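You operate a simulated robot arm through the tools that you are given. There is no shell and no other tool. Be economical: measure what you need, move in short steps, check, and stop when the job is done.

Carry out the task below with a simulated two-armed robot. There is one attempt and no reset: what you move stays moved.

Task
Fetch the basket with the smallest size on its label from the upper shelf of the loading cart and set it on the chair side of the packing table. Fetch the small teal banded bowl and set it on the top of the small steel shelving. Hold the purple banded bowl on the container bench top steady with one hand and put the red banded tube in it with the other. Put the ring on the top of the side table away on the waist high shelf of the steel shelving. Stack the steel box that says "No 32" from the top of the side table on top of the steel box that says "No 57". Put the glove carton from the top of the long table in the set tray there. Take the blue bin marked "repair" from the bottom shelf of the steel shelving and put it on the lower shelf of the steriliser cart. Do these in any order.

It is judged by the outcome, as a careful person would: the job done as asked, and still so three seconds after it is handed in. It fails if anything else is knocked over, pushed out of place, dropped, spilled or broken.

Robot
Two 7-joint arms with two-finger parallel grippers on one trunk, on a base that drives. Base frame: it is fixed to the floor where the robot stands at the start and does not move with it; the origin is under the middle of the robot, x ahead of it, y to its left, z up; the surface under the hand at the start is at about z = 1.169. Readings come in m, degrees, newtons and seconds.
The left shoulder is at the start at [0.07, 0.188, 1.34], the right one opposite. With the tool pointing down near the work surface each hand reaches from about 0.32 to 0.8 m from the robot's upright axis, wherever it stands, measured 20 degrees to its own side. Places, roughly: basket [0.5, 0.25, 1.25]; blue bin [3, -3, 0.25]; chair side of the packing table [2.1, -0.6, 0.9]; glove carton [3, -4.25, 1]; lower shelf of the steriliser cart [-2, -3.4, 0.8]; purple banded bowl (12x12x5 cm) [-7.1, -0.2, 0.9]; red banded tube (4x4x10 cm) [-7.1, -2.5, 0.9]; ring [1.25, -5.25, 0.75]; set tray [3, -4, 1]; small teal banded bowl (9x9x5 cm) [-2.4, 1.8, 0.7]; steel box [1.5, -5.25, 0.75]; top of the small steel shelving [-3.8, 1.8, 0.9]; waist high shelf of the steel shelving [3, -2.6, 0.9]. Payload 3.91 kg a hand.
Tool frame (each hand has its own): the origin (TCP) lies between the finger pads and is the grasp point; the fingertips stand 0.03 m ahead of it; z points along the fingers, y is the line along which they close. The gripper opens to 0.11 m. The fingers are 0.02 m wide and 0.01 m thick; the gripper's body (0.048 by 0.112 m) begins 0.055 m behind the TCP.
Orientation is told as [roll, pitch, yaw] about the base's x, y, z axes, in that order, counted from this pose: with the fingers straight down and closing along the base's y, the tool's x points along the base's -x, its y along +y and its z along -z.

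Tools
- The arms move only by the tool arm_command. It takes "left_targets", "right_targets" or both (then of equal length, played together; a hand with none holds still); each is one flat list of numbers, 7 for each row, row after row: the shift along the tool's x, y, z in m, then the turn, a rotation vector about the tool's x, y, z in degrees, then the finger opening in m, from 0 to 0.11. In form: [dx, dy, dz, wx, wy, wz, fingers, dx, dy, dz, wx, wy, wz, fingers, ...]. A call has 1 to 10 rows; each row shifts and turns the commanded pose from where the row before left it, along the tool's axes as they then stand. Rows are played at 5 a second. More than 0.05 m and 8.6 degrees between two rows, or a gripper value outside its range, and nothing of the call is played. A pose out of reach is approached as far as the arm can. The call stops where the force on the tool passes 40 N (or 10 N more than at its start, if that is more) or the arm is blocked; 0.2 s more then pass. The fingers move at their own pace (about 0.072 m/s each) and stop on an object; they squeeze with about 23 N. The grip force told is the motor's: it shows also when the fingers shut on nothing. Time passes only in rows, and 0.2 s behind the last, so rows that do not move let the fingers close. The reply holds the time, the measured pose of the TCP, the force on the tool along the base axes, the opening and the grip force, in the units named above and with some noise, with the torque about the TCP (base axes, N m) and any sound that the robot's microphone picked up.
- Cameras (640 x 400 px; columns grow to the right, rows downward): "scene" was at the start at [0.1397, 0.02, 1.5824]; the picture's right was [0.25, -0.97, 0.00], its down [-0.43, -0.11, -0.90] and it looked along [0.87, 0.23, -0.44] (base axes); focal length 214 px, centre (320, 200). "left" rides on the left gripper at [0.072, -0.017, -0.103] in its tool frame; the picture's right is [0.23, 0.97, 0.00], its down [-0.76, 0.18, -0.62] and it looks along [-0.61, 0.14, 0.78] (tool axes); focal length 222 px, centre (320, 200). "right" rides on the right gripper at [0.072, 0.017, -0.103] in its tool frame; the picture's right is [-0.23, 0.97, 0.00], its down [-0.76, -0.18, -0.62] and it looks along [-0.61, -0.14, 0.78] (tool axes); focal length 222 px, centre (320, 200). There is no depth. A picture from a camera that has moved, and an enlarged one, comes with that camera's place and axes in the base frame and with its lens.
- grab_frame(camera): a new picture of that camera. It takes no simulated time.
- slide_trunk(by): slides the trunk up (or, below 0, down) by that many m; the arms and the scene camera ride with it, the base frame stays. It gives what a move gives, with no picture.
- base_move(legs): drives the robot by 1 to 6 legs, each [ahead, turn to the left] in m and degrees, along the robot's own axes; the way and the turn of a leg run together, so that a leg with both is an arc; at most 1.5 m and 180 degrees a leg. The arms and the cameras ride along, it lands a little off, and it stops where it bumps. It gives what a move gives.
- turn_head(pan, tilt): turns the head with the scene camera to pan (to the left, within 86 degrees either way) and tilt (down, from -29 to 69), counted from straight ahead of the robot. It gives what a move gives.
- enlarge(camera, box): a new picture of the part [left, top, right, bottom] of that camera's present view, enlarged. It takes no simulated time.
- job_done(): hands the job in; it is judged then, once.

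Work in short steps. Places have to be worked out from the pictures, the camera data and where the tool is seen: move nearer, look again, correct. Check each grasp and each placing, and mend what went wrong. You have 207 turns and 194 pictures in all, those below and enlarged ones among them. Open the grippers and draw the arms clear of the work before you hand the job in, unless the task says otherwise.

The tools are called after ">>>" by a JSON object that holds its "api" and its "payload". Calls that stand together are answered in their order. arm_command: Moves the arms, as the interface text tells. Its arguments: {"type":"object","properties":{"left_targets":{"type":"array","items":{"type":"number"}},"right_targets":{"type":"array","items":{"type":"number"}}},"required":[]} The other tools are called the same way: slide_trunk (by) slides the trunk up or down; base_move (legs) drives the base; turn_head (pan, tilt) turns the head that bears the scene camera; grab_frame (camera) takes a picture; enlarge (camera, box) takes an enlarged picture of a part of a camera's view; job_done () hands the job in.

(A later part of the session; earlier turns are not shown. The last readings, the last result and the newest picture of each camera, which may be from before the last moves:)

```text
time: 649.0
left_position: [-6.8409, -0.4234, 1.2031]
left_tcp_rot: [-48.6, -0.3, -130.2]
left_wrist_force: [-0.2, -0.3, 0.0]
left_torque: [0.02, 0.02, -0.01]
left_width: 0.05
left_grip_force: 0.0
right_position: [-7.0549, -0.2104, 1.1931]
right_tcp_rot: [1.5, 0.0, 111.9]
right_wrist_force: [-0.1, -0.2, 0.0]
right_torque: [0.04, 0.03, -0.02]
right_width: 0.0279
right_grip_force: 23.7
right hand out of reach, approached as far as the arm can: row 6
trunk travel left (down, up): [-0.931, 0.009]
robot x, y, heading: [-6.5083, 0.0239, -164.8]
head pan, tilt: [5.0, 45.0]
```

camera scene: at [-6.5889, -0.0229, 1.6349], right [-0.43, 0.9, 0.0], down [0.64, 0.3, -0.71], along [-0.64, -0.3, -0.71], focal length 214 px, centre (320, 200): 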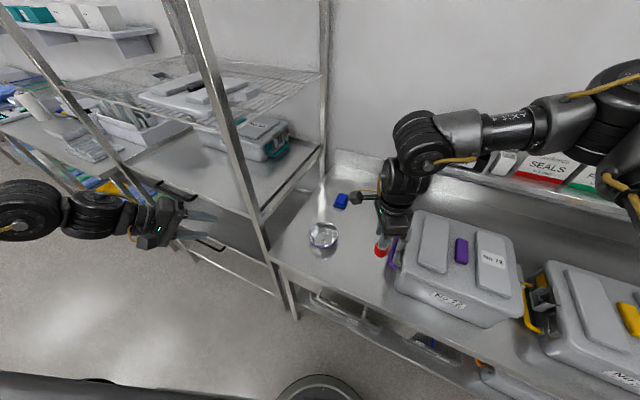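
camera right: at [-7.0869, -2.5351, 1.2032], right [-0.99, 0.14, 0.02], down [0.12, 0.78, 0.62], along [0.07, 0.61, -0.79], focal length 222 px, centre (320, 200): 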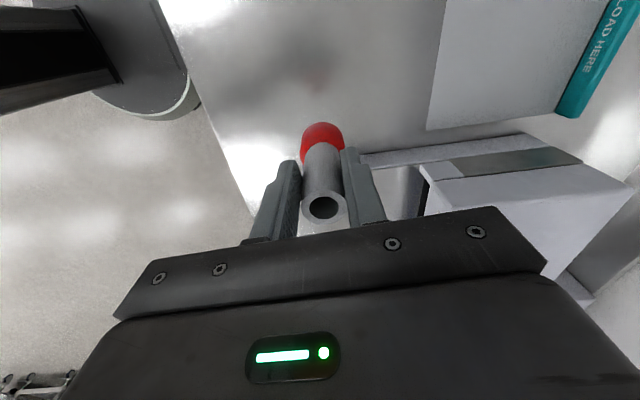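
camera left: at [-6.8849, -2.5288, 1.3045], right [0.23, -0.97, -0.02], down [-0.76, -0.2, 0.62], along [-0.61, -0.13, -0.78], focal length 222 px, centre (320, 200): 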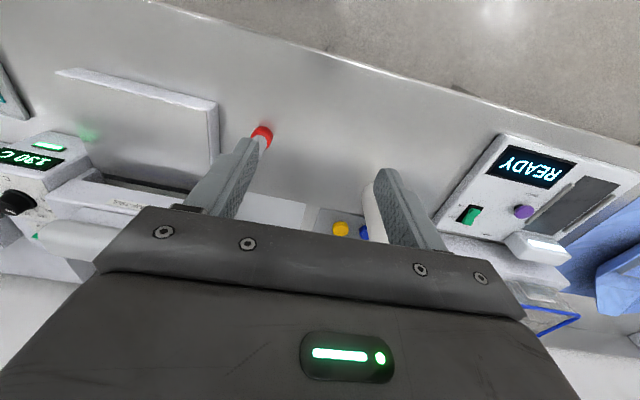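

Reached. I lower the trunk 0.14 m and bring the left hand to a hover just outside the bowl's near-left rim.

>>> {"api": "slide_trunk", "payload": {"by": -0.14}}

>>> {"api": "arm_command", "payload": {"left_targets": [0.003, -0.0131, 0.037, 0, 0, 0, 0.04, 0.003, -0.0131, 0.037, 0, 0, 0, 0.04, 0.003, -0.0131, 0.037, 0, 0, 0, 0.04, 0.003, -0.0131, 0.037, 0, 0, 0, 0.04, 0.003, -0.0131, 0.037, 0, 0, 0, 0.04]}}

>>> {"api": "enlarge", "payload": {"camera": "scene", "box": [200, 140, 420, 310]}}

>>> {"api": "grab_frame", "payload": {"camera": "left"}}

```text
time: 650.6
left_position: [-6.8418, -0.4196, 1.063]
left_tcp_rot: [-48.5, -0.5, -130.2]
left_wrist_force: [1.2, 0.2, 0.0]
left_torque: [0.0, 0.0, 0.03]
left_width: 0.0499
left_grip_force: 0.1
right_position: [-7.0599, -0.2055, 1.0533]
right_tcp_rot: [1.5, 0.3, 111.5]
right_wrist_force: [0.2, -0.8, 0.0]
right_torque: [-0.03, 0.03, -0.02]
right_width: 0.0278
right_grip_force: 23.5
trunk travel left (down, up): [-0.791, 0.149]
robot x, y, heading: [-6.5076, 0.0202, -164.4]
head pan, tilt: [5.0, 45.0]
```

```text
time: 651.8
left_position: [-6.9165, -0.3591, 1.0127]
left_tcp_rot: [-48.5, -0.6, -130.2]
left_wrist_force: [-0.6, 0.3, 0.1]
left_torque: [-0.01, 0.0, -0.01]
left_width: 0.04
left_grip_force: 0.1
left hand out of reach, approached as far as the arm can: row 3, 4, 5
right_position: [-7.0594, -0.2055, 1.0505]
right_tcp_rot: [1.4, 0.3, 111.6]
right_wrist_force: [1.1, 0.4, -0.3]
right_torque: [0.01, -0.01, 0.01]
right_width: 0.028
right_grip_force: 22.8
trunk travel left (down, up): [-0.791, 0.149]
robot x, y, heading: [-6.5065, 0.0273, -164.5]
head pan, tilt: [5.0, 45.0]
```

```text
2.35 times, centred on (310, 225) of scene
camera zoom: at [-6.6326, -0.0224, 1.4947], right [-0.35, 0.94, 0.0], down [0.66, 0.25, -0.71], along [-0.66, -0.24, -0.71], focal length 505 px, centre (344, 141)
```

zoom: 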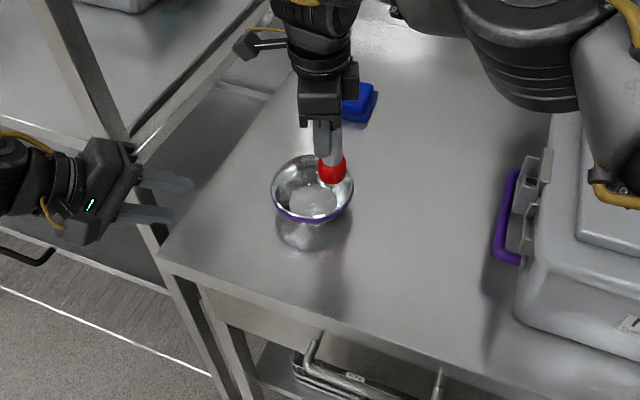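

```text
22 pictures are left
camera left: at [-6.8175, -0.3453, 1.0934], right [0.63, -0.25, -0.73], down [-0.04, -0.96, 0.29], along [-0.77, -0.15, -0.62], focal length 222 px, centre (320, 200)
```

left: 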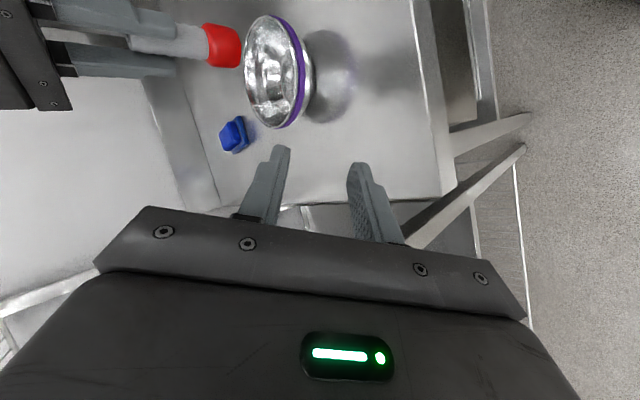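

The left hand stops ~12 cm short while the right is near its limit. Turning the base 7° right and 2.5 cm ahead brings the left hand nearer; the right can make up by leaning a little. I do that (both hands are above the bowl rim).

>>> {"api": "base_move", "payload": {"legs": [[0.025, 0], [0, -7]]}}

>>> {"api": "arm_command", "payload": {"right_targets": [0.02, -0.008, 0, 4, 0, 0, 0.01, 0.02, -0.008, 0, 0, 0, 0, 0.01, 0.02, -0.008, 0, 0, 0, 0, 0.01, 0.015, -0.008, 0, 0, 0, 0, 0.01], "left_targets": [0, 0, 0.01, 0, 0, 0, 0.04, 0.004, -0.004, 0.015, 0, 0, 0, 0.04, 0.004, -0.004, 0.015, 0, 0, 0, 0.04, 0.004, -0.004, 0.015, 0, 0, 0, 0.04]}}

>>> {"api": "enlarge", "payload": {"camera": "scene", "box": [200, 140, 420, 310]}}

```text
time: 653.2
left_position: [-6.9774, -0.3147, 1.0134]
left_tcp_rot: [-48.7, -0.6, -137.1]
left_wrist_force: [-0.4, -0.9, -0.5]
left_torque: [0.01, 0.0, 0.03]
left_width: 0.0401
left_grip_force: 0.1
right_position: [-7.1041, -0.1464, 1.0523]
right_tcp_rot: [1.6, 0.2, 104.7]
right_wrist_force: [0.5, 0.0, 0.1]
right_torque: [-0.02, 0.0, 0.04]
right_width: 0.0279
right_grip_force: 23.7
trunk travel left (down, up): [-0.791, 0.149]
robot x, y, heading: [-6.5316, 0.0164, -171.6]
head pan, tilt: [5.0, 45.0]
```

```text
time: 654.2
left_position: [-6.9834, -0.3092, 0.9958]
left_tcp_rot: [-48.6, -0.7, -137.3]
left_wrist_force: [-0.2, 0.0, -0.3]
left_torque: [0.0, -0.03, 0.01]
left_width: 0.04
left_grip_force: 0.1
left hand out of reach, approached as far as the arm can: row 2, 3, 4
right_position: [-7.0631, -0.1603, 1.0573]
right_tcp_rot: [-2.6, 0.3, 104.7]
right_wrist_force: [0.7, -0.1, -0.2]
right_torque: [-0.02, 0.0, -0.01]
right_width: 0.0279
right_grip_force: 22.7
right hand out of reach, approached as far as the arm can: row 1, 2, 3, 4
trunk travel left (down, up): [-0.791, 0.149]
robot x, y, heading: [-6.5304, 0.0152, -171.5]
head pan, tilt: [5.0, 45.0]
```

```text
2.35 times, centred on (310, 225) of scene
camera zoom: at [-6.6597, -0.0138, 1.4948], right [-0.23, 0.97, 0.0], down [0.69, 0.16, -0.71], along [-0.69, -0.16, -0.71], focal length 505 px, centre (344, 141)
```

zoom: 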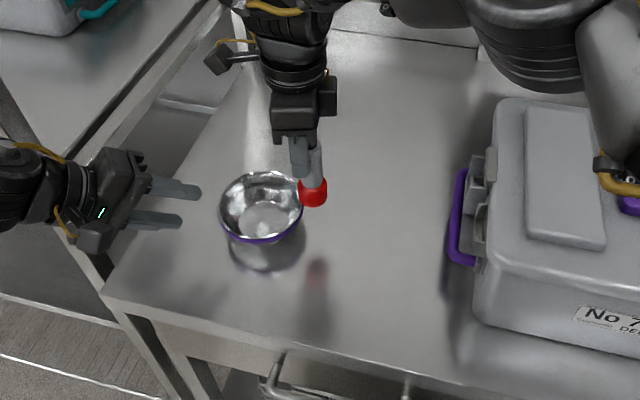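

Left is now ~7 cm short along its fingers; a further 5° right turn closes that horizontally. The right hand I lean 18° (tube bottom toward the bowl) and raise for clearance first; then turn, then lower the trunk 4 cm.

>>> {"api": "arm_command", "payload": {"right_targets": [0, 0, -0.02, 0, 6, 0, 0.01, 0, 0, -0.015, 0, 6, 0, 0.01, 0, 0, -0.015, 0, 6, 0, 0.01, 0, 0, 0, 0, 0, 0, 0.01]}}

>>> {"api": "base_move", "payload": {"legs": [[0, -5]]}}

>>> {"api": "slide_trunk", "payload": {"by": -0.035}}

>>> {"api": "enlarge", "payload": {"camera": "scene", "box": [200, 140, 420, 310]}}

>>> {"api": "grab_frame", "payload": {"camera": "left"}}

```text
time: 655.2
left_position: [-6.9844, -0.3094, 0.9963]
left_tcp_rot: [-48.7, -0.7, -137.2]
left_wrist_force: [0.1, 0.7, 0.8]
left_torque: [-0.02, 0.03, -0.01]
left_width: 0.0402
left_grip_force: 0.0
right_position: [-7.0651, -0.1553, 1.1084]
right_tcp_rot: [-2.7, 18.4, 103.8]
right_wrist_force: [0.0, 1.0, -0.7]
right_torque: [0.03, -0.02, 0.0]
right_width: 0.0278
right_grip_force: 22.5
trunk travel left (down, up): [-0.791, 0.149]
robot x, y, heading: [-6.5295, 0.0187, -171.6]
head pan, tilt: [5.0, 45.0]
```

```text
time: 656.1
left_position: [-7.0094, -0.2723, 0.9957]
left_tcp_rot: [-48.7, -0.5, -142.1]
left_wrist_force: [0.7, 0.3, 0.2]
left_torque: [0.0, 0.0, 0.01]
left_width: 0.0401
left_grip_force: 0.1
right_position: [-7.0766, -0.1107, 1.1082]
right_tcp_rot: [-2.8, 18.1, 99.0]
right_wrist_force: [-1.2, 0.7, -0.1]
right_torque: [0.01, 0.03, -0.02]
right_width: 0.0279
right_grip_force: 22.7
trunk travel left (down, up): [-0.791, 0.149]
robot x, y, heading: [-6.5341, 0.0157, -176.5]
head pan, tilt: [5.0, 45.0]
```

```text
time: 656.9
left_position: [-7.0109, -0.2686, 0.9614]
left_tcp_rot: [-48.5, -0.6, -142.1]
left_wrist_force: [0.6, 0.3, 0.1]
left_torque: [0.02, -0.02, 0.0]
left_width: 0.0401
left_grip_force: 0.0
right_position: [-7.0784, -0.1078, 1.0729]
right_tcp_rot: [-2.7, 18.4, 98.9]
right_wrist_force: [-1.0, 0.2, -0.5]
right_torque: [-0.04, -0.05, -0.01]
right_width: 0.0279
right_grip_force: 22.9
trunk travel left (down, up): [-0.756, 0.184]
robot x, y, heading: [-6.5303, 0.0197, -176.5]
head pan, tilt: [5.0, 45.0]
```

```text
2.35 times, centred on (310, 225) of scene
camera zoom: at [-6.6611, -0.0011, 1.4598], right [-0.15, 0.99, 0.0], down [0.7, 0.1, -0.71], along [-0.7, -0.1, -0.71], focal length 505 px, centre (344, 141)
```

zoom: 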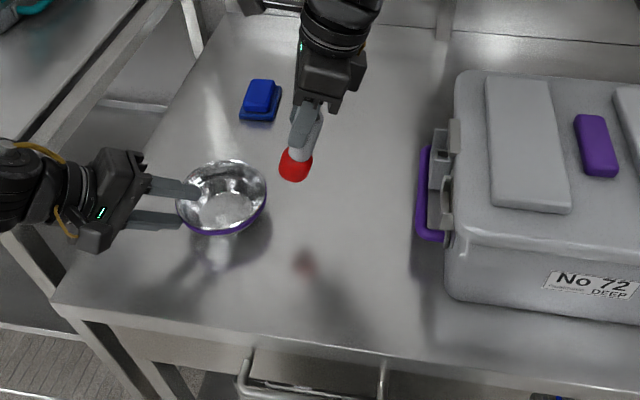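

```text
19 pictures are left
camera left: at [-6.912, -0.2749, 1.0421], right [0.57, -0.37, -0.73], down [-0.24, -0.93, 0.29], along [-0.79, 0.01, -0.62], focal length 222 px, centre (320, 200)
```

left: 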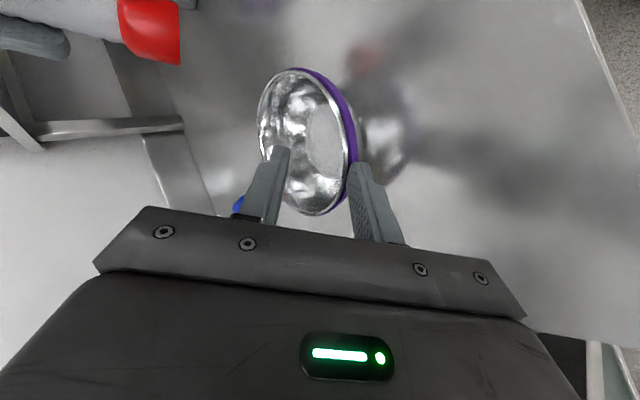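

The left fingers straddle the bowl's rim, one in, one out. I close the left hand on it.

>>> {"api": "arm_command", "payload": {"left_targets": [0, 0, 0.008, 0, 0, 0, 0.04, 0, 0, 0, 0, 0, 0, 0.02, 0, 0, 0, 0, 0, 0, 0.005, 0, 0, 0, 0, 0, 0, 0.0, 0, 0, 0, 0, 0, 0, 0.0]}}

>>> {"api": "enlarge", "payload": {"camera": "scene", "box": [200, 140, 420, 310]}}

```text
time: 658.1
left_position: [-7.0113, -0.2674, 0.9562]
left_tcp_rot: [-48.9, -1.0, -142.3]
left_wrist_force: [0.4, -0.3, 1.2]
left_torque: [0.03, 0.0, -0.02]
left_width: 0.0002
left_grip_force: 22.8
left hand out of reach, approached as far as the arm can: row 1
right_position: [-7.0771, -0.1078, 1.0725]
right_tcp_rot: [-2.7, 18.2, 99.0]
right_wrist_force: [0.4, 0.7, -1.0]
right_torque: [0.0, 0.0, -0.01]
right_width: 0.0278
right_grip_force: 23.4
trunk travel left (down, up): [-0.756, 0.184]
robot x, y, heading: [-6.5308, 0.0155, -176.5]
head pan, tilt: [5.0, 45.0]
```

```text
2.35 times, centred on (310, 225) of scene
camera zoom: at [-6.6608, -0.0026, 1.4598], right [-0.15, 0.99, 0.0], down [0.7, 0.1, -0.71], along [-0.7, -0.1, -0.71], focal length 505 px, centre (344, 141)
```

zoom: 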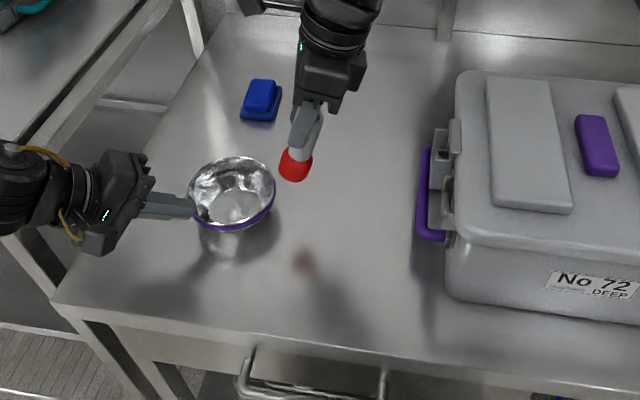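

The rim slipped out – too shallow; the bowl stayed up, shifted ~1.5 cm. I raise 3 cm, open to 0.03, turn 2.5° more to get over the rim, and lower deeper (TCP z≈0.942).

>>> {"api": "slide_trunk", "payload": {"by": 0.03}}

>>> {"api": "arm_command", "payload": {"left_targets": [0, 0, 0, 0, 0, 0, 0.032, 0, 0, 0, 0, 0, 0, 0.032], "right_targets": [0, 0, -0.01, 0, 4, 0, 0.01, 0, 0, 0, 0, 0, 0, 0.01]}}

>>> {"api": "base_move", "payload": {"legs": [[0, -2.6]]}}

>>> {"api": "slide_trunk", "payload": {"by": -0.043}}

>>> {"api": "grab_frame", "payload": {"camera": "left"}}

```text
time: 658.9
left_position: [-7.0119, -0.2664, 0.9863]
left_tcp_rot: [-48.9, -0.9, -142.3]
left_wrist_force: [0.2, -0.3, 0.5]
left_torque: [-0.03, -0.02, 0.01]
left_width: 0.0
left_grip_force: 23.1
right_position: [-7.0782, -0.1097, 1.1023]
right_tcp_rot: [-2.7, 18.2, 99.0]
right_wrist_force: [-0.1, -0.4, -1.3]
right_torque: [0.0, 0.02, 0.03]
right_width: 0.0279
right_grip_force: 23.2
trunk travel left (down, up): [-0.786, 0.154]
robot x, y, heading: [-6.5305, 0.0124, -176.6]
head pan, tilt: [5.0, 45.0]
```

```text
time: 659.5
left_position: [-7.0111, -0.2667, 0.9863]
left_tcp_rot: [-48.8, -0.9, -142.3]
left_wrist_force: [-0.2, 0.0, 0.2]
left_torque: [0.03, 0.06, -0.04]
left_width: 0.0321
left_grip_force: 0.1
right_position: [-7.0783, -0.1046, 1.1119]
right_tcp_rot: [-2.8, 22.3, 98.7]
right_wrist_force: [-0.1, 0.6, -0.8]
right_torque: [-0.03, 0.0, 0.02]
right_width: 0.028
right_grip_force: 23.2
trunk travel left (down, up): [-0.786, 0.154]
robot x, y, heading: [-6.5309, 0.0174, -176.5]
head pan, tilt: [5.0, 45.0]
```

```text
time: 660.3
left_position: [-7.0224, -0.2471, 0.9873]
left_tcp_rot: [-48.9, -0.9, -144.9]
left_wrist_force: [-0.7, 0.2, 0.1]
left_torque: [0.02, 0.01, 0.01]
left_width: 0.0321
left_grip_force: 0.1
right_position: [-7.0822, -0.0845, 1.1128]
right_tcp_rot: [-2.7, 22.1, 96.3]
right_wrist_force: [0.8, -0.1, 0.1]
right_torque: [0.01, -0.01, 0.0]
right_width: 0.0278
right_grip_force: 23.5
trunk travel left (down, up): [-0.786, 0.154]
robot x, y, heading: [-6.5292, 0.0189, -179.0]
head pan, tilt: [5.0, 45.0]
```

```text
time: 661.1
left_position: [-7.0251, -0.2454, 0.944]
left_tcp_rot: [-48.8, -0.9, -144.7]
left_wrist_force: [-0.3, 0.1, -0.4]
left_torque: [0.02, 0.03, -0.03]
left_width: 0.0318
left_grip_force: 0.0
right_position: [-7.0822, -0.0814, 1.0689]
right_tcp_rot: [-2.6, 22.3, 96.3]
right_wrist_force: [-0.7, 0.8, 0.1]
right_torque: [0.0, 0.02, 0.04]
right_width: 0.028
right_grip_force: 23.0
trunk travel left (down, up): [-0.743, 0.197]
robot x, y, heading: [-6.5312, 0.0145, -179.2]
head pan, tilt: [5.0, 45.0]
```

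```text
17 pictures are left
camera left: at [-6.9253, -0.2559, 1.0238], right [0.55, -0.4, -0.74], down [-0.28, -0.92, 0.29], along [-0.79, 0.05, -0.61], focal length 222 px, centre (320, 200)
```

left: 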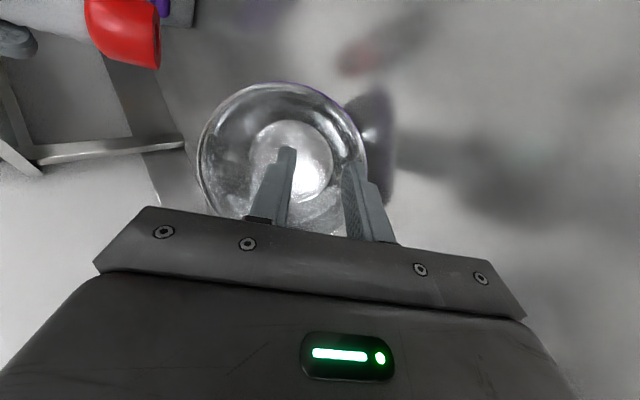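

>>> {"api": "enlarge", "payload": {"camera": "scene", "box": [220, 180, 340, 270]}}

```text
4.44 times, centred on (280, 225) of scene
camera zoom: at [-6.6616, 0.0042, 1.4468], right [-0.1, 0.99, 0.0], down [0.7, 0.07, -0.71], along [-0.7, -0.07, -0.71], focal length 953 px, centre (498, 89)
```

zoom: 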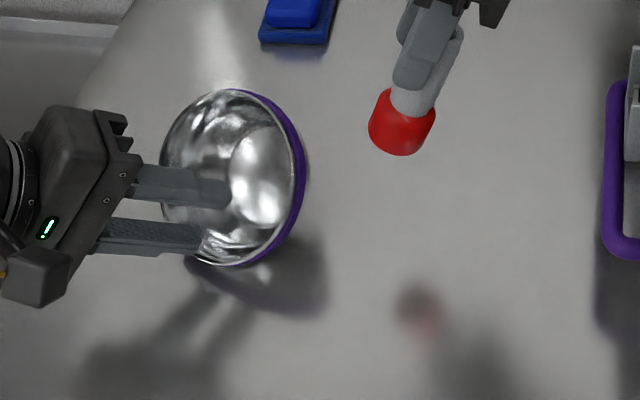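

Both fingers ended inside and tipped the bowl toward the hand. I raise straight up so it settles back, and look.

>>> {"api": "slide_trunk", "payload": {"by": 0.05}}

>>> {"api": "enlarge", "payload": {"camera": "scene", "box": [220, 170, 340, 260]}}

```text
time: 662.0
left_position: [-7.0242, -0.2459, 0.9934]
left_tcp_rot: [-48.8, -0.8, -144.8]
left_wrist_force: [-0.7, 0.4, 1.2]
left_torque: [-0.01, -0.02, -0.02]
left_width: 0.0319
left_grip_force: 0.0
right_position: [-7.0838, -0.0822, 1.1198]
right_tcp_rot: [-2.8, 22.3, 96.2]
right_wrist_force: [0.0, -1.0, -0.3]
right_torque: [0.01, -0.01, 0.0]
right_width: 0.0281
right_grip_force: 23.1
trunk travel left (down, up): [-0.793, 0.147]
robot x, y, heading: [-6.5306, 0.0189, -179.1]
head pan, tilt: [5.0, 45.0]
```

```text
4.44 times, centred on (280, 215) of scene
camera zoom: at [-6.6623, 0.0029, 1.4967], right [-0.1, 0.99, 0.0], down [0.7, 0.07, -0.71], along [-0.7, -0.07, -0.71], focal length 953 px, centre (498, 133)
```

zoom: 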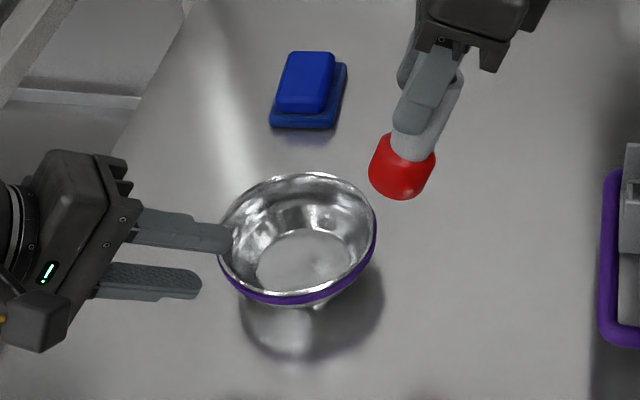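

The bowl is upright again at ≈(−7.082, −0.185). I correct the left hand 2 cm forward, so that the outer finger goes outside the wall.

>>> {"api": "arm_command", "payload": {"left_targets": [-0.006, -0.0064, 0.0073, 0, 0, 0, 0.034, -0.006, -0.0064, 0.0073, 0, 0, 0, 0.034, 0, 0, 0, 0, 0, 0, 0.034]}}

```text
time: 662.8
left_position: [-7.0266, -0.2461, 0.9962]
left_tcp_rot: [-48.9, -1.1, -144.9]
left_wrist_force: [0.1, 0.3, 0.5]
left_torque: [-0.01, -0.01, 0.01]
left_width: 0.0342
left_grip_force: 0.0
left hand out of reach, approached as far as the arm can: row 1, 2
right_position: [-7.0834, -0.0823, 1.1206]
right_tcp_rot: [-2.7, 22.4, 96.3]
right_wrist_force: [-1.1, -0.5, 0.1]
right_torque: [-0.01, 0.01, -0.04]
right_width: 0.0278
right_grip_force: 23.1
trunk travel left (down, up): [-0.793, 0.147]
robot x, y, heading: [-6.5313, 0.0161, -179.0]
head pan, tilt: [5.0, 45.0]
```

The arm is at its limit; I use the base: 1.8 cm ahead and 1° right, then lower 5.3 cm.

>>> {"api": "base_move", "payload": {"legs": [[0.017, 0], [0, -1]]}}

>>> {"api": "slide_trunk", "payload": {"by": -0.03}}

>>> {"api": "enlarge", "payload": {"camera": "scene", "box": [220, 175, 340, 265]}}

```text
time: 663.8
left_position: [-7.0361, -0.2473, 0.9963]
left_tcp_rot: [-48.9, -1.0, -144.7]
left_wrist_force: [0.1, 0.0, 0.7]
left_torque: [0.0, -0.01, 0.01]
left_width: 0.0339
left_grip_force: 0.1
right_position: [-7.0946, -0.0817, 1.1201]
right_tcp_rot: [-2.4, 22.2, 96.6]
right_wrist_force: [-0.4, -0.1, -1.0]
right_torque: [0.01, 0.0, -0.03]
right_width: 0.0279
right_grip_force: 22.7
trunk travel left (down, up): [-0.793, 0.147]
robot x, y, heading: [-6.5424, 0.0181, -178.9]
head pan, tilt: [5.0, 45.0]
stopped in leg 1: the robot was blocked; the commanded pose is now the measured one
```

```text
time: 664.5
left_position: [-7.0358, -0.2455, 0.9669]
left_tcp_rot: [-48.7, -0.9, -144.8]
left_wrist_force: [-0.5, 0.3, -0.6]
left_torque: [0.0, -0.01, 0.04]
left_width: 0.0339
left_grip_force: 0.1
right_position: [-7.0955, -0.081, 1.0918]
right_tcp_rot: [-2.5, 22.4, 96.4]
right_wrist_force: [-0.4, 0.4, -1.2]
right_torque: [-0.01, 0.0, -0.01]
right_width: 0.0278
right_grip_force: 23.7
trunk travel left (down, up): [-0.763, 0.177]
robot x, y, heading: [-6.5464, 0.0151, -179.0]
head pan, tilt: [5.0, 45.0]
```

```text
4.44 times, centred on (280, 220) of scene
camera zoom: at [-6.6729, 0.0063, 1.4668], right [-0.11, 0.99, 0.0], down [0.7, 0.07, -0.71], along [-0.7, -0.08, -0.7], focal length 953 px, centre (498, 111)
```

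zoom: 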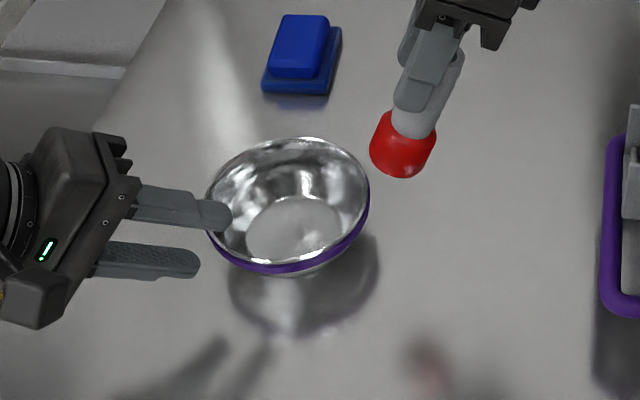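

Now the upper finger is inside and the lower one outside. I lower 2.2 cm more and close.

>>> {"api": "slide_trunk", "payload": {"by": -0.022}}

>>> {"api": "arm_command", "payload": {"left_targets": [0, 0, 0, 0, 0, 0, 0.02, 0, 0, 0, 0, 0, 0, 0.01, 0, 0, 0, 0, 0, 0, 0.0, 0, 0, 0, 0, 0, 0, 0.0]}}

>>> {"api": "enlarge", "payload": {"camera": "scene", "box": [220, 175, 340, 265]}}

```text
time: 665.2
left_position: [-7.0357, -0.245, 0.9439]
left_tcp_rot: [-48.9, -0.8, -144.8]
left_wrist_force: [-0.1, 0.3, -0.8]
left_torque: [-0.02, 0.0, 0.02]
left_width: 0.0342
left_grip_force: 0.1
right_position: [-7.0962, -0.0808, 1.0698]
right_tcp_rot: [-2.5, 22.5, 96.6]
right_wrist_force: [0.1, -0.9, -0.2]
right_torque: [0.0, 0.02, 0.0]
right_width: 0.028
right_grip_force: 23.0
trunk travel left (down, up): [-0.741, 0.199]
robot x, y, heading: [-6.5466, 0.0134, -178.7]
head pan, tilt: [5.0, 45.0]
```

```text
time: 666.2
left_position: [-7.0362, -0.246, 0.9446]
left_tcp_rot: [-48.7, -1.1, -144.7]
left_wrist_force: [0.1, 0.4, -0.1]
left_torque: [-0.02, 0.0, -0.01]
left_width: 0.0002
left_grip_force: 22.7
right_position: [-7.0944, -0.0813, 1.0688]
right_tcp_rot: [-2.5, 22.4, 96.5]
right_wrist_force: [0.6, 0.6, -0.7]
right_torque: [-0.01, 0.01, 0.02]
right_width: 0.0279
right_grip_force: 23.0
trunk travel left (down, up): [-0.741, 0.199]
robot x, y, heading: [-6.5462, 0.0164, -178.8]
head pan, tilt: [5.0, 45.0]
```

```text
4.44 times, centred on (280, 220) of scene
camera zoom: at [-6.6726, 0.0064, 1.4452], right [-0.11, 0.99, 0.0], down [0.7, 0.07, -0.71], along [-0.71, -0.08, -0.7], focal length 953 px, centre (498, 111)
```

zoom: 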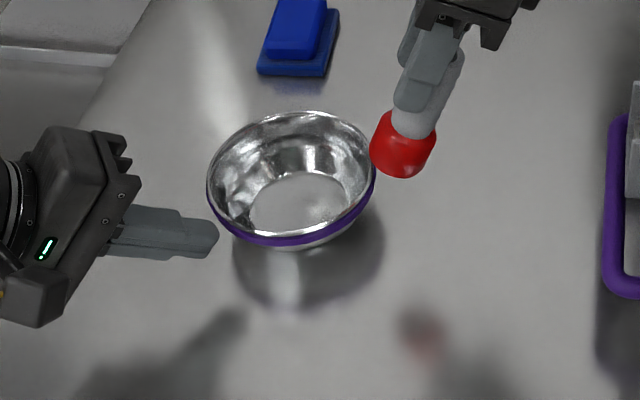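

It slipped again, ~1.7 cm too far out. I raise, open, turn 1.7° right, lower and close again.

>>> {"api": "slide_trunk", "payload": {"by": 0.035}}

>>> {"api": "arm_command", "payload": {"left_targets": [0, 0, 0, 0, 0, 0, 0.036, 0, 0, 0, 0, 0, 0, 0.036]}}

>>> {"api": "base_move", "payload": {"legs": [[0, -1.8]]}}

>>> {"api": "slide_trunk", "payload": {"by": -0.037}}

>>> {"api": "enlarge", "payload": {"camera": "scene", "box": [220, 175, 340, 265]}}

```text
time: 667.0
left_position: [-7.0369, -0.2447, 0.9807]
left_tcp_rot: [-48.9, -1.2, -144.8]
left_wrist_force: [0.7, 0.1, 0.2]
left_torque: [0.01, 0.0, 0.01]
left_width: 0.0
left_grip_force: 23.1
right_position: [-7.095, -0.0816, 1.1047]
right_tcp_rot: [-2.5, 22.4, 96.6]
right_wrist_force: [-0.3, -0.5, -1.0]
right_torque: [-0.02, 0.0, 0.0]
right_width: 0.0277
right_grip_force: 23.1
trunk travel left (down, up): [-0.776, 0.164]
robot x, y, heading: [-6.5454, 0.0155, -178.7]
head pan, tilt: [5.0, 45.0]
```

```text
time: 667.6
left_position: [-7.0364, -0.2451, 0.9817]
left_tcp_rot: [-48.9, -1.1, -144.7]
left_wrist_force: [-0.1, 1.0, 0.2]
left_torque: [-0.01, -0.01, 0.03]
left_width: 0.0357
left_grip_force: 0.0
right_position: [-7.0931, -0.0808, 1.1056]
right_tcp_rot: [-2.5, 22.5, 96.5]
right_wrist_force: [0.2, -0.3, -0.7]
right_torque: [0.03, 0.01, -0.03]
right_width: 0.0278
right_grip_force: 22.9
trunk travel left (down, up): [-0.776, 0.164]
robot x, y, heading: [-6.5445, 0.0142, -178.6]
head pan, tilt: [5.0, 45.0]
```

```text
time: 668.3
left_position: [-7.0431, -0.2272, 0.9805]
left_tcp_rot: [-48.8, -0.9, -146.7]
left_wrist_force: [0.2, -0.6, -0.6]
left_torque: [0.0, -0.02, 0.01]
left_width: 0.0358
left_grip_force: 0.1
right_position: [-7.0962, -0.0635, 1.1054]
right_tcp_rot: [-2.4, 22.4, 94.7]
right_wrist_force: [0.2, 0.0, -0.3]
right_torque: [0.01, -0.01, 0.0]
right_width: 0.028
right_grip_force: 23.4
trunk travel left (down, up): [-0.776, 0.164]
robot x, y, heading: [-6.5461, 0.0173, 179.1]
head pan, tilt: [5.0, 45.0]
```

```text
time: 669.1
left_position: [-7.0445, -0.2263, 0.942]
left_tcp_rot: [-48.7, -0.9, -146.8]
left_wrist_force: [-0.4, -1.0, -0.1]
left_torque: [0.01, 0.03, 0.01]
left_width: 0.0358
left_grip_force: 0.1
right_position: [-7.0995, -0.0613, 1.067]
right_tcp_rot: [-2.6, 22.4, 94.6]
right_wrist_force: [0.3, 0.6, 0.1]
right_torque: [-0.02, -0.03, -0.01]
right_width: 0.0279
right_grip_force: 22.8
trunk travel left (down, up): [-0.739, 0.201]
robot x, y, heading: [-6.5479, 0.0144, 179.4]
head pan, tilt: [5.0, 45.0]
```

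```text
4.44 times, centred on (280, 220) of scene
camera zoom: at [-6.6743, 0.0131, 1.4427], right [-0.07, 1.0, 0.0], down [0.7, 0.05, -0.71], along [-0.71, -0.06, -0.71], focal length 953 px, centre (498, 111)
```

zoom: 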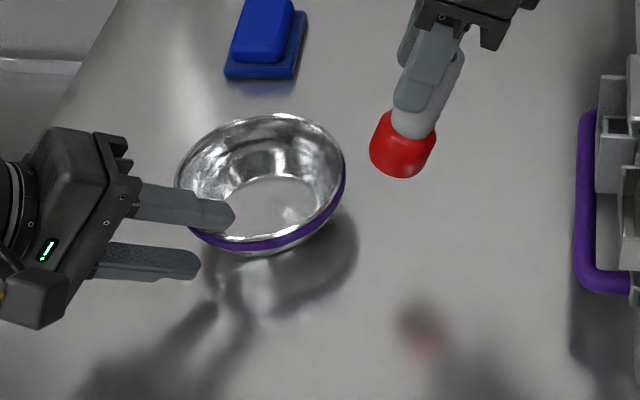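

Inner finger well inside, outer outside, bowl level. I close now.

>>> {"api": "arm_command", "payload": {"left_targets": [0, 0, 0, 0, 0, 0, 0.025, 0, 0, 0, 0, 0, 0, 0.015, 0, 0, 0, 0, 0, 0, 0.005, 0, 0, 0, 0, 0, 0, 0.0, 0, 0, 0, 0, 0, 0, 0.0]}}

>>> {"api": "enlarge", "payload": {"camera": "scene", "box": [220, 175, 340, 265]}}

```text
time: 670.4
left_position: [-7.0454, -0.2268, 0.9419]
left_tcp_rot: [-48.7, -0.9, -146.7]
left_wrist_force: [0.1, 0.1, -0.7]
left_torque: [-0.05, -0.04, 0.01]
left_width: 0.0052
left_grip_force: 23.4
right_position: [-7.0983, -0.061, 1.0672]
right_tcp_rot: [-2.6, 22.4, 94.7]
right_wrist_force: [-0.3, 0.0, -0.3]
right_torque: [0.0, 0.0, -0.02]
right_width: 0.0283
right_grip_force: 23.1
trunk travel left (down, up): [-0.739, 0.201]
robot x, y, heading: [-6.5476, 0.016, 179.3]
head pan, tilt: [5.0, 45.0]
```

```text
4.44 times, centred on (280, 220) of scene
camera zoom: at [-6.6746, 0.0135, 1.443], right [-0.08, 1.0, 0.0], down [0.7, 0.05, -0.71], along [-0.71, -0.06, -0.71], focal length 953 px, centre (498, 111)
```

zoom: 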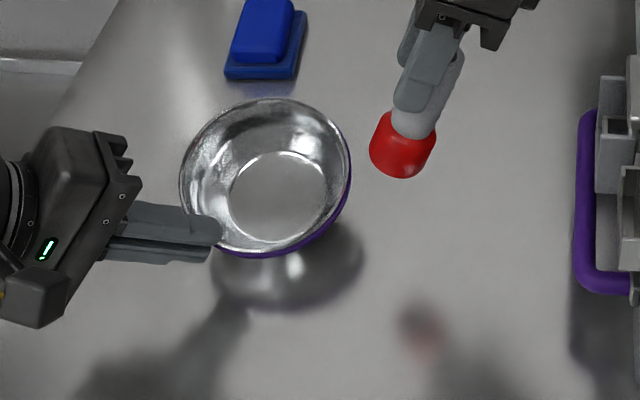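

The rim is pinched (5 mm). The bowl is tilted toward the hand; I try to level it by reducing the lean slightly.

>>> {"api": "arm_command", "payload": {"left_targets": [0, 0, 0, -5, 0, 0, 0.0, 0, 0, 0, -5, 0, 0, 0.0, 0, 0, 0, -5, 0, 0, 0.0]}}

>>> {"api": "enlarge", "payload": {"camera": "scene", "box": [220, 175, 340, 265]}}

```text
time: 671.1
left_position: [-7.0234, -0.2738, 0.925]
left_tcp_rot: [-33.0, -1.1, -147.5]
left_wrist_force: [-0.8, 0.4, 0.0]
left_torque: [0.04, 0.02, 0.02]
left_width: 0.0
left_grip_force: 22.9
left hand out of reach, approached as far as the arm can: row 1, 2, 3
right_position: [-7.1051, -0.049, 1.0663]
right_tcp_rot: [-2.9, 23.3, 94.5]
right_wrist_force: [-0.3, 0.0, -1.6]
right_torque: [0.02, 0.0, 0.01]
right_width: 0.028
right_grip_force: 23.4
trunk travel left (down, up): [-0.739, 0.201]
robot x, y, heading: [-6.5498, 0.0183, 178.9]
head pan, tilt: [5.0, 45.0]
```

```text
4.44 times, centred on (280, 220) of scene
camera zoom: at [-6.6826, 0.0358, 1.4425], right [-0.07, 1.0, -0.02], down [0.71, 0.03, -0.71], along [-0.7, -0.06, -0.71], focal length 953 px, centre (498, 111)
```

zoom: 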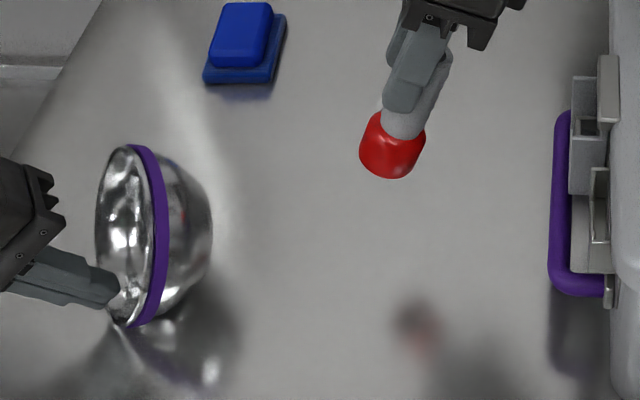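

The arm drifted and tipped the bowl. I hold still a moment and look again.

>>> {"api": "arm_command", "payload": {"left_targets": [0, 0, 0, 0, 0, 0, 0.0, 0, 0, 0, 0, 0, 0, 0.0]}}

>>> {"api": "enlarge", "payload": {"camera": "scene", "box": [200, 165, 340, 270]}}

```text
time: 671.8
left_position: [-7.028, -0.2732, 0.9243]
left_tcp_rot: [-33.2, -1.1, -147.6]
left_wrist_force: [0.2, -1.0, 1.2]
left_torque: [-0.01, -0.04, 0.0]
left_width: 0.0002
left_grip_force: 22.8
right_position: [-7.1066, -0.0495, 1.0643]
right_tcp_rot: [-3.0, 23.2, 94.3]
right_wrist_force: [0.1, -0.2, -0.3]
right_torque: [0.01, -0.02, 0.01]
right_width: 0.0277
right_grip_force: 23.0
trunk travel left (down, up): [-0.739, 0.201]
robot x, y, heading: [-6.5461, 0.016, 178.9]
head pan, tilt: [5.0, 45.0]
```

```text
3.81 times, centred on (270, 218) of scene
camera zoom: at [-6.6853, 0.045, 1.4431], right [-0.07, 1.0, -0.03], down [0.71, 0.03, -0.7], along [-0.7, -0.07, -0.71], focal length 817 px, centre (510, 133)
```

zoom: 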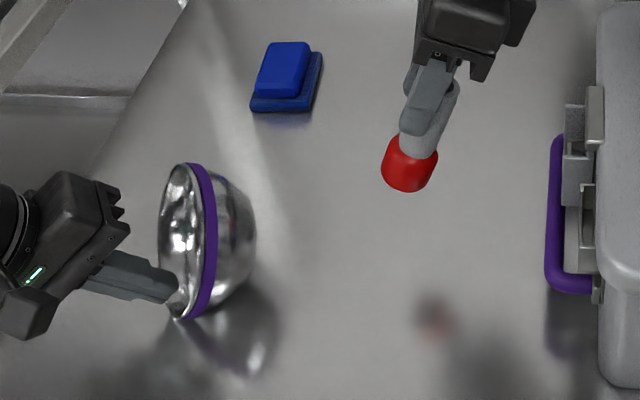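

The closed fingers hold the bowl's lip down. I withdraw the left hand back along its fingers so the bowl can rock upright.

>>> {"api": "arm_command", "payload": {"left_targets": [0, 0, -0.02, 0, 0, 0, 0.0, 0, 0, -0.03, 0, 0, 0, 0.0, 0, 0, -0.03, 0, 0, 0, 0.0, 0, 0, -0.03, 0, 0, 0, 0.0, 0, 0, 0, 0, 0, 0, 0.0]}}

>>> {"api": "enlarge", "payload": {"camera": "scene", "box": [160, 130, 380, 300]}}

```text
time: 673.0
left_position: [-6.9898, -0.3345, 1.0151]
left_tcp_rot: [-34.0, -1.2, -147.3]
left_wrist_force: [0.0, -0.4, -0.1]
left_torque: [-0.01, 0.01, -0.03]
left_width: 0.0
left_grip_force: 23.2
right_position: [-7.0971, -0.0577, 1.0682]
right_tcp_rot: [-2.4, 22.3, 94.1]
right_wrist_force: [0.3, 0.4, -0.5]
right_torque: [-0.02, -0.02, 0.02]
right_width: 0.0277
right_grip_force: 23.3
trunk travel left (down, up): [-0.739, 0.201]
robot x, y, heading: [-6.5461, 0.016, 179.3]
head pan, tilt: [5.0, 45.0]
```

```text
2.35 times, centred on (270, 215) of scene
camera zoom: at [-6.6705, 0.0108, 1.4441], right [-0.07, 1.0, 0.0], down [0.7, 0.05, -0.71], along [-0.71, -0.05, -0.7], focal length 505 px, centre (438, 165)
```

zoom: 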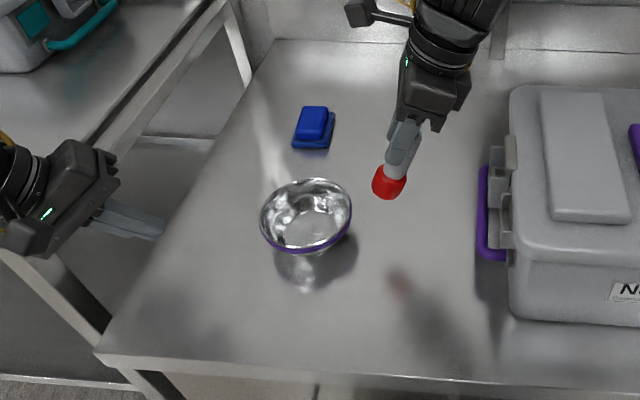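

The bowl is upright again at ≈(−7.073, −0.186). I repeat the pinch that worked: restore the lean and go to the matching offset, hovering at z≈0.985.

>>> {"api": "arm_command", "payload": {"left_targets": [0, 0, 0, 5, 0, 0, 0.036, 0, 0, 0, 5, 0, 0, 0.036, 0, 0, 0, 4.7, 0, 0, 0.036, 0.007, -0.0123, 0.0254, 0, 0, 0, 0.036, 0.007, -0.0123, 0.0254, 0, 0, 0, 0.036, 0.007, -0.0123, 0.0254, 0, 0, 0, 0.036, 0.007, -0.0123, 0.0254, 0, 0, 0, 0.036, 0, 0, 0, 0, 0, 0, 0.036]}}

```text
time: 674.8
left_position: [-7.0261, -0.2308, 0.9811]
left_tcp_rot: [-48.7, -0.9, -147.2]
left_wrist_force: [1.1, 0.1, 0.5]
left_torque: [0.02, 0.02, -0.05]
left_width: 0.0361
left_grip_force: 0.0
right_position: [-7.1015, -0.0611, 1.0665]
right_tcp_rot: [-2.7, 22.2, 94.2]
right_wrist_force: [0.0, 0.0, -0.9]
right_torque: [0.01, -0.02, -0.01]
right_width: 0.0276
right_grip_force: 22.9
trunk travel left (down, up): [-0.739, 0.201]
robot x, y, heading: [-6.5447, 0.0214, 178.6]
head pan, tilt: [5.0, 45.0]
```

On target. I lower 4 cm and close.

>>> {"api": "slide_trunk", "payload": {"by": -0.04}}

>>> {"api": "arm_command", "payload": {"left_targets": [0, 0, 0, 0, 0, 0, 0.025, 0, 0, 0, 0, 0, 0, 0.015, 0, 0, 0, 0, 0, 0, 0.005, 0, 0, 0, 0, 0, 0, 0.0, 0, 0, 0, 0, 0, 0, 0.0], "right_targets": [0, 0, -0.02, 0, 0, 0, 0.01, 0, 0, -0.02, 0, 0, 0, 0.01, 0, 0, -0.01, 0, 0, 0, 0.01, 0, 0, 0, 0, 0, 0, 0.01, 0, 0, 0, 0, 0, 0, 0.01]}}

>>> {"api": "enlarge", "payload": {"camera": "scene", "box": [200, 150, 360, 270]}}

```text
time: 675.6
left_position: [-7.0267, -0.2297, 0.9404]
left_tcp_rot: [-48.7, -0.9, -147.3]
left_wrist_force: [-1.0, 0.2, 1.0]
left_torque: [0.0, 0.03, -0.01]
left_width: 0.0362
left_grip_force: 0.1
right_position: [-7.1011, -0.0601, 1.0252]
right_tcp_rot: [-2.7, 22.3, 94.1]
right_wrist_force: [-0.3, 0.7, -0.7]
right_torque: [0.02, 0.03, -0.05]
right_width: 0.0278
right_grip_force: 22.4
trunk travel left (down, up): [-0.699, 0.241]
robot x, y, heading: [-6.5438, 0.0176, 179.0]
head pan, tilt: [5.0, 45.0]
```

```text
time: 676.8
left_position: [-7.0265, -0.2298, 0.9412]
left_tcp_rot: [-48.7, -0.9, -147.3]
left_wrist_force: [-1.7, -0.8, 1.0]
left_torque: [0.03, 0.04, 0.03]
left_width: 0.0072
left_grip_force: 23.2
right_position: [-7.1049, -0.0397, 1.0727]
right_tcp_rot: [-2.8, 22.3, 94.1]
right_wrist_force: [0.2, -0.2, -0.6]
right_torque: [-0.04, 0.0, -0.01]
right_width: 0.028
right_grip_force: 23.3
trunk travel left (down, up): [-0.699, 0.241]
robot x, y, heading: [-6.5475, 0.0207, 179.1]
head pan, tilt: [5.0, 45.0]
```

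```text
3.33 times, centred on (280, 210) of scene
camera zoom: at [-6.6775, 0.0095, 1.4028], right [-0.07, 1.0, 0.0], down [0.71, 0.05, -0.71], along [-0.71, -0.05, -0.71], focal length 715 px, centre (453, 167)
```

zoom: 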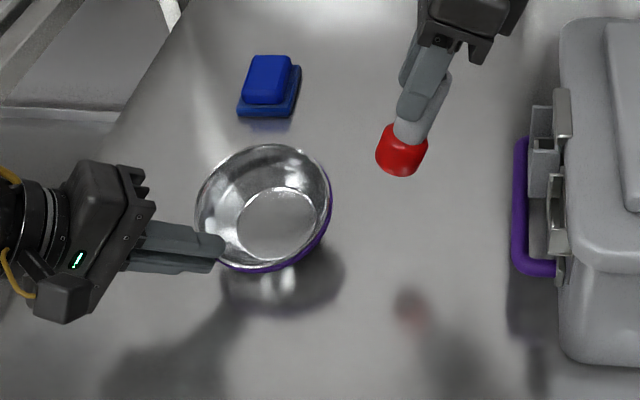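

The bowl is held by the left hand. I bring the tube's base above the bowl's opening.

>>> {"api": "arm_command", "payload": {"right_targets": [0.03, -0.0053, 0.01, 0, 0, 0, 0.01, 0.03, -0.0053, 0.015, 0, 0, 0, 0.01, 0.03, -0.0053, 0.018, 0, 0, 0, 0.01, 0, 0, 0, 0, 0, 0, 0.01]}}

>>> {"api": "enlarge", "payload": {"camera": "scene", "box": [200, 150, 360, 270]}}

```text
time: 677.8
left_position: [-7.0272, -0.2298, 0.9405]
left_tcp_rot: [-48.8, -0.9, -147.1]
left_wrist_force: [-1.0, -1.0, 1.7]
left_torque: [0.01, -0.02, 0.04]
left_width: 0.0072
left_grip_force: 23.1
right_position: [-7.0797, -0.1362, 1.0662]
right_tcp_rot: [-2.7, 22.2, 94.1]
right_wrist_force: [0.3, 0.5, 0.1]
right_torque: [0.02, -0.03, 0.02]
right_width: 0.0278
right_grip_force: 22.8
trunk travel left (down, up): [-0.699, 0.241]
robot x, y, heading: [-6.5456, 0.0208, 179.0]
head pan, tilt: [5.0, 45.0]
```

```text
3.33 times, centred on (280, 210) of scene
camera zoom: at [-6.6773, 0.0102, 1.4028], right [-0.07, 1.0, 0.0], down [0.71, 0.05, -0.71], along [-0.71, -0.05, -0.71], focal length 715 px, centre (453, 167)
```

zoom: 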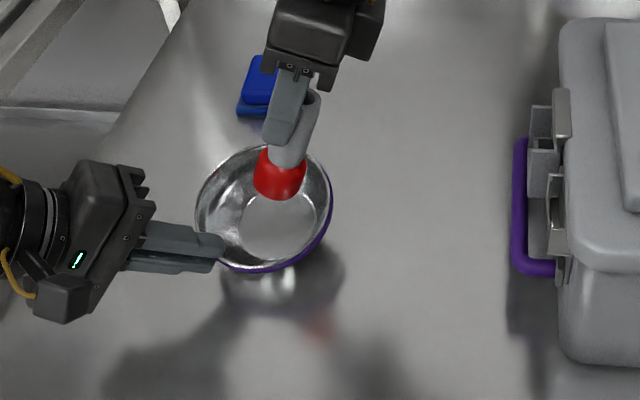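

The tube is centred over the bowl. I lower it straight down in steps.

>>> {"api": "arm_command", "payload": {"right_targets": [-0.006, 0, 0.0148, 0, 0, 0, 0.01, -0.006, 0, 0.0148, 0, 0, 0, 0.01, -0.006, 0, 0.0148, 0, 0, 0, 0.01, -0.006, 0, 0.0148, 0, 0, 0, 0.01, -0.003, 0, 0.0075, 0, 0, 0, 0.01, 0, 0, 0, 0, 0, 0, 0.01]}}

>>> {"api": "enlarge", "payload": {"camera": "scene", "box": [200, 150, 360, 270]}}

```text
time: 679.2
left_position: [-7.0259, -0.2282, 0.9416]
left_tcp_rot: [-48.8, -1.0, -147.4]
left_wrist_force: [-2.0, 5.0, 5.4]
left_torque: [0.01, 0.27, -0.05]
left_width: 0.0071
left_grip_force: 22.9
right_position: [-7.0744, -0.1399, 0.9978]
right_tcp_rot: [-2.6, 22.5, 94.2]
right_wrist_force: [-1.2, -5.9, 12.1]
right_torque: [-0.69, -0.11, -0.08]
right_width: 0.0281
right_grip_force: 23.5
trunk travel left (down, up): [-0.699, 0.241]
robot x, y, heading: [-6.5458, 0.0178, 179.1]
head pan, tilt: [5.0, 45.0]
```

```text
3.33 times, centred on (280, 210) of scene
camera zoom: at [-6.6757, 0.0101, 1.4032], right [-0.07, 1.0, 0.0], down [0.7, 0.05, -0.71], along [-0.71, -0.05, -0.71], focal length 715 px, centre (453, 167)
```

zoom: 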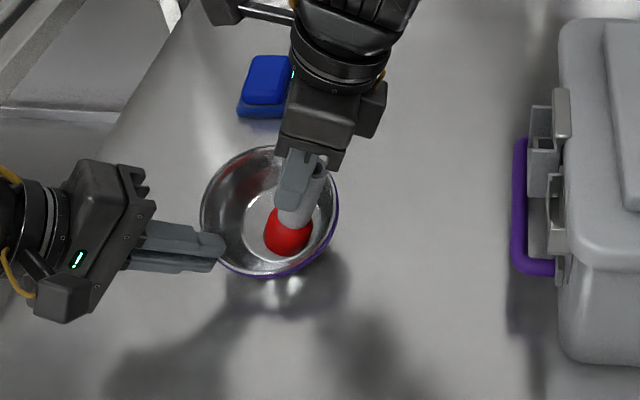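

The tube stands in the bowl, touching the floor, while the left hand holds the bowl. I release the tube and withdraw along its axis.

>>> {"api": "arm_command", "payload": {"right_targets": [0, 0, -0.002, 0, 0, 0, 0.01, 0, 0, 0, 0, 0, 0, 0.04, 0, 0, 0, 0, 0, 0, 0.055, 0, 0, 0, 0, 0, 0, 0.055, 0, 0, -0.03, 0, 0, 0, 0.055, 0, 0, -0.04, 0, 0, 0, 0.055, 0, 0, -0.04, 0, 0, 0, 0.055, 0, 0, -0.02, 0, 0, 0, 0.055]}}

>>> {"api": "enlarge", "payload": {"camera": "scene", "box": [200, 150, 360, 270]}}

```text
time: 681.0
left_position: [-7.0278, -0.2286, 0.9408]
left_tcp_rot: [-48.7, -0.9, -147.4]
left_wrist_force: [0.3, 0.1, 0.2]
left_torque: [0.0, 0.01, 0.0]
left_width: 0.0065
left_grip_force: 22.8
right_position: [-7.0875, -0.0877, 1.1168]
right_tcp_rot: [-2.8, 22.3, 94.0]
right_wrist_force: [-0.1, 0.0, -0.6]
right_torque: [0.03, 0.03, -0.02]
right_width: 0.0549
right_grip_force: 0.1
trunk travel left (down, up): [-0.699, 0.241]
robot x, y, heading: [-6.5456, 0.0194, 179.0]
head pan, tilt: [5.0, 45.0]
```

```text
3.33 times, centred on (280, 210) of scene
camera zoom: at [-6.6771, 0.0097, 1.4028], right [-0.07, 1.0, 0.0], down [0.71, 0.05, -0.71], along [-0.71, -0.05, -0.71], focal length 715 px, centre (453, 167)
```

zoom: 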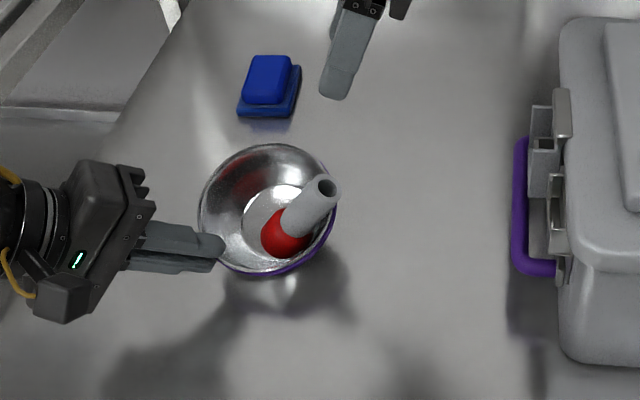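

The tube rests in the bowl, leaning on the wall. I slowly open the left hand and withdraw.

>>> {"api": "arm_command", "payload": {"left_targets": [0, 0, 0, 0, 0, 0, 0.01, 0, 0, 0, 0, 0, 0, 0.016, 0, 0, 0, 0, 0, 0, 0.024, 0, 0, 0, 0, 0, 0, 0.032, 0, 0, -0.008, 0, 0, 0, 0.034, 0, 0, -0.015, 0, 0, 0, 0.034, 0, 0, -0.03, 0, 0, 0, 0.034, 0, 0, -0.03, 0, 0, 0, 0.034, 0, 0, -0.03, 0, 0, 0, 0.034]}}

>>> {"api": "enlarge", "payload": {"camera": "scene", "box": [180, 140, 380, 290]}}

```text
time: 683.0
left_position: [-6.9863, -0.2992, 1.0091]
left_tcp_rot: [-49.0, -1.1, -147.6]
left_wrist_force: [0.1, -0.4, 0.1]
left_torque: [0.03, 0.02, 0.05]
left_width: 0.0339
left_grip_force: 0.0
left hand out of reach, approached as far as the arm can: row 9
right_position: [-7.0873, -0.0893, 1.1177]
right_tcp_rot: [-2.6, 22.3, 94.2]
right_wrist_force: [0.0, -0.2, -0.5]
right_torque: [-0.01, 0.02, -0.01]
right_width: 0.0551
right_grip_force: 0.1
trunk travel left (down, up): [-0.699, 0.241]
robot x, y, heading: [-6.5433, 0.0176, 178.9]
head pan, tilt: [5.0, 45.0]
```

```text
2.67 times, centred on (280, 215) of scene
camera zoom: at [-6.6762, 0.0093, 1.4029], right [-0.07, 1.0, 0.0], down [0.7, 0.05, -0.71], along [-0.71, -0.05, -0.71], focal length 572 px, centre (427, 160)
```

zoom: 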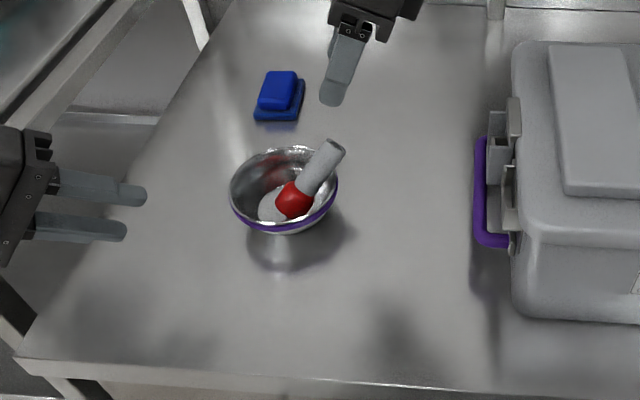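

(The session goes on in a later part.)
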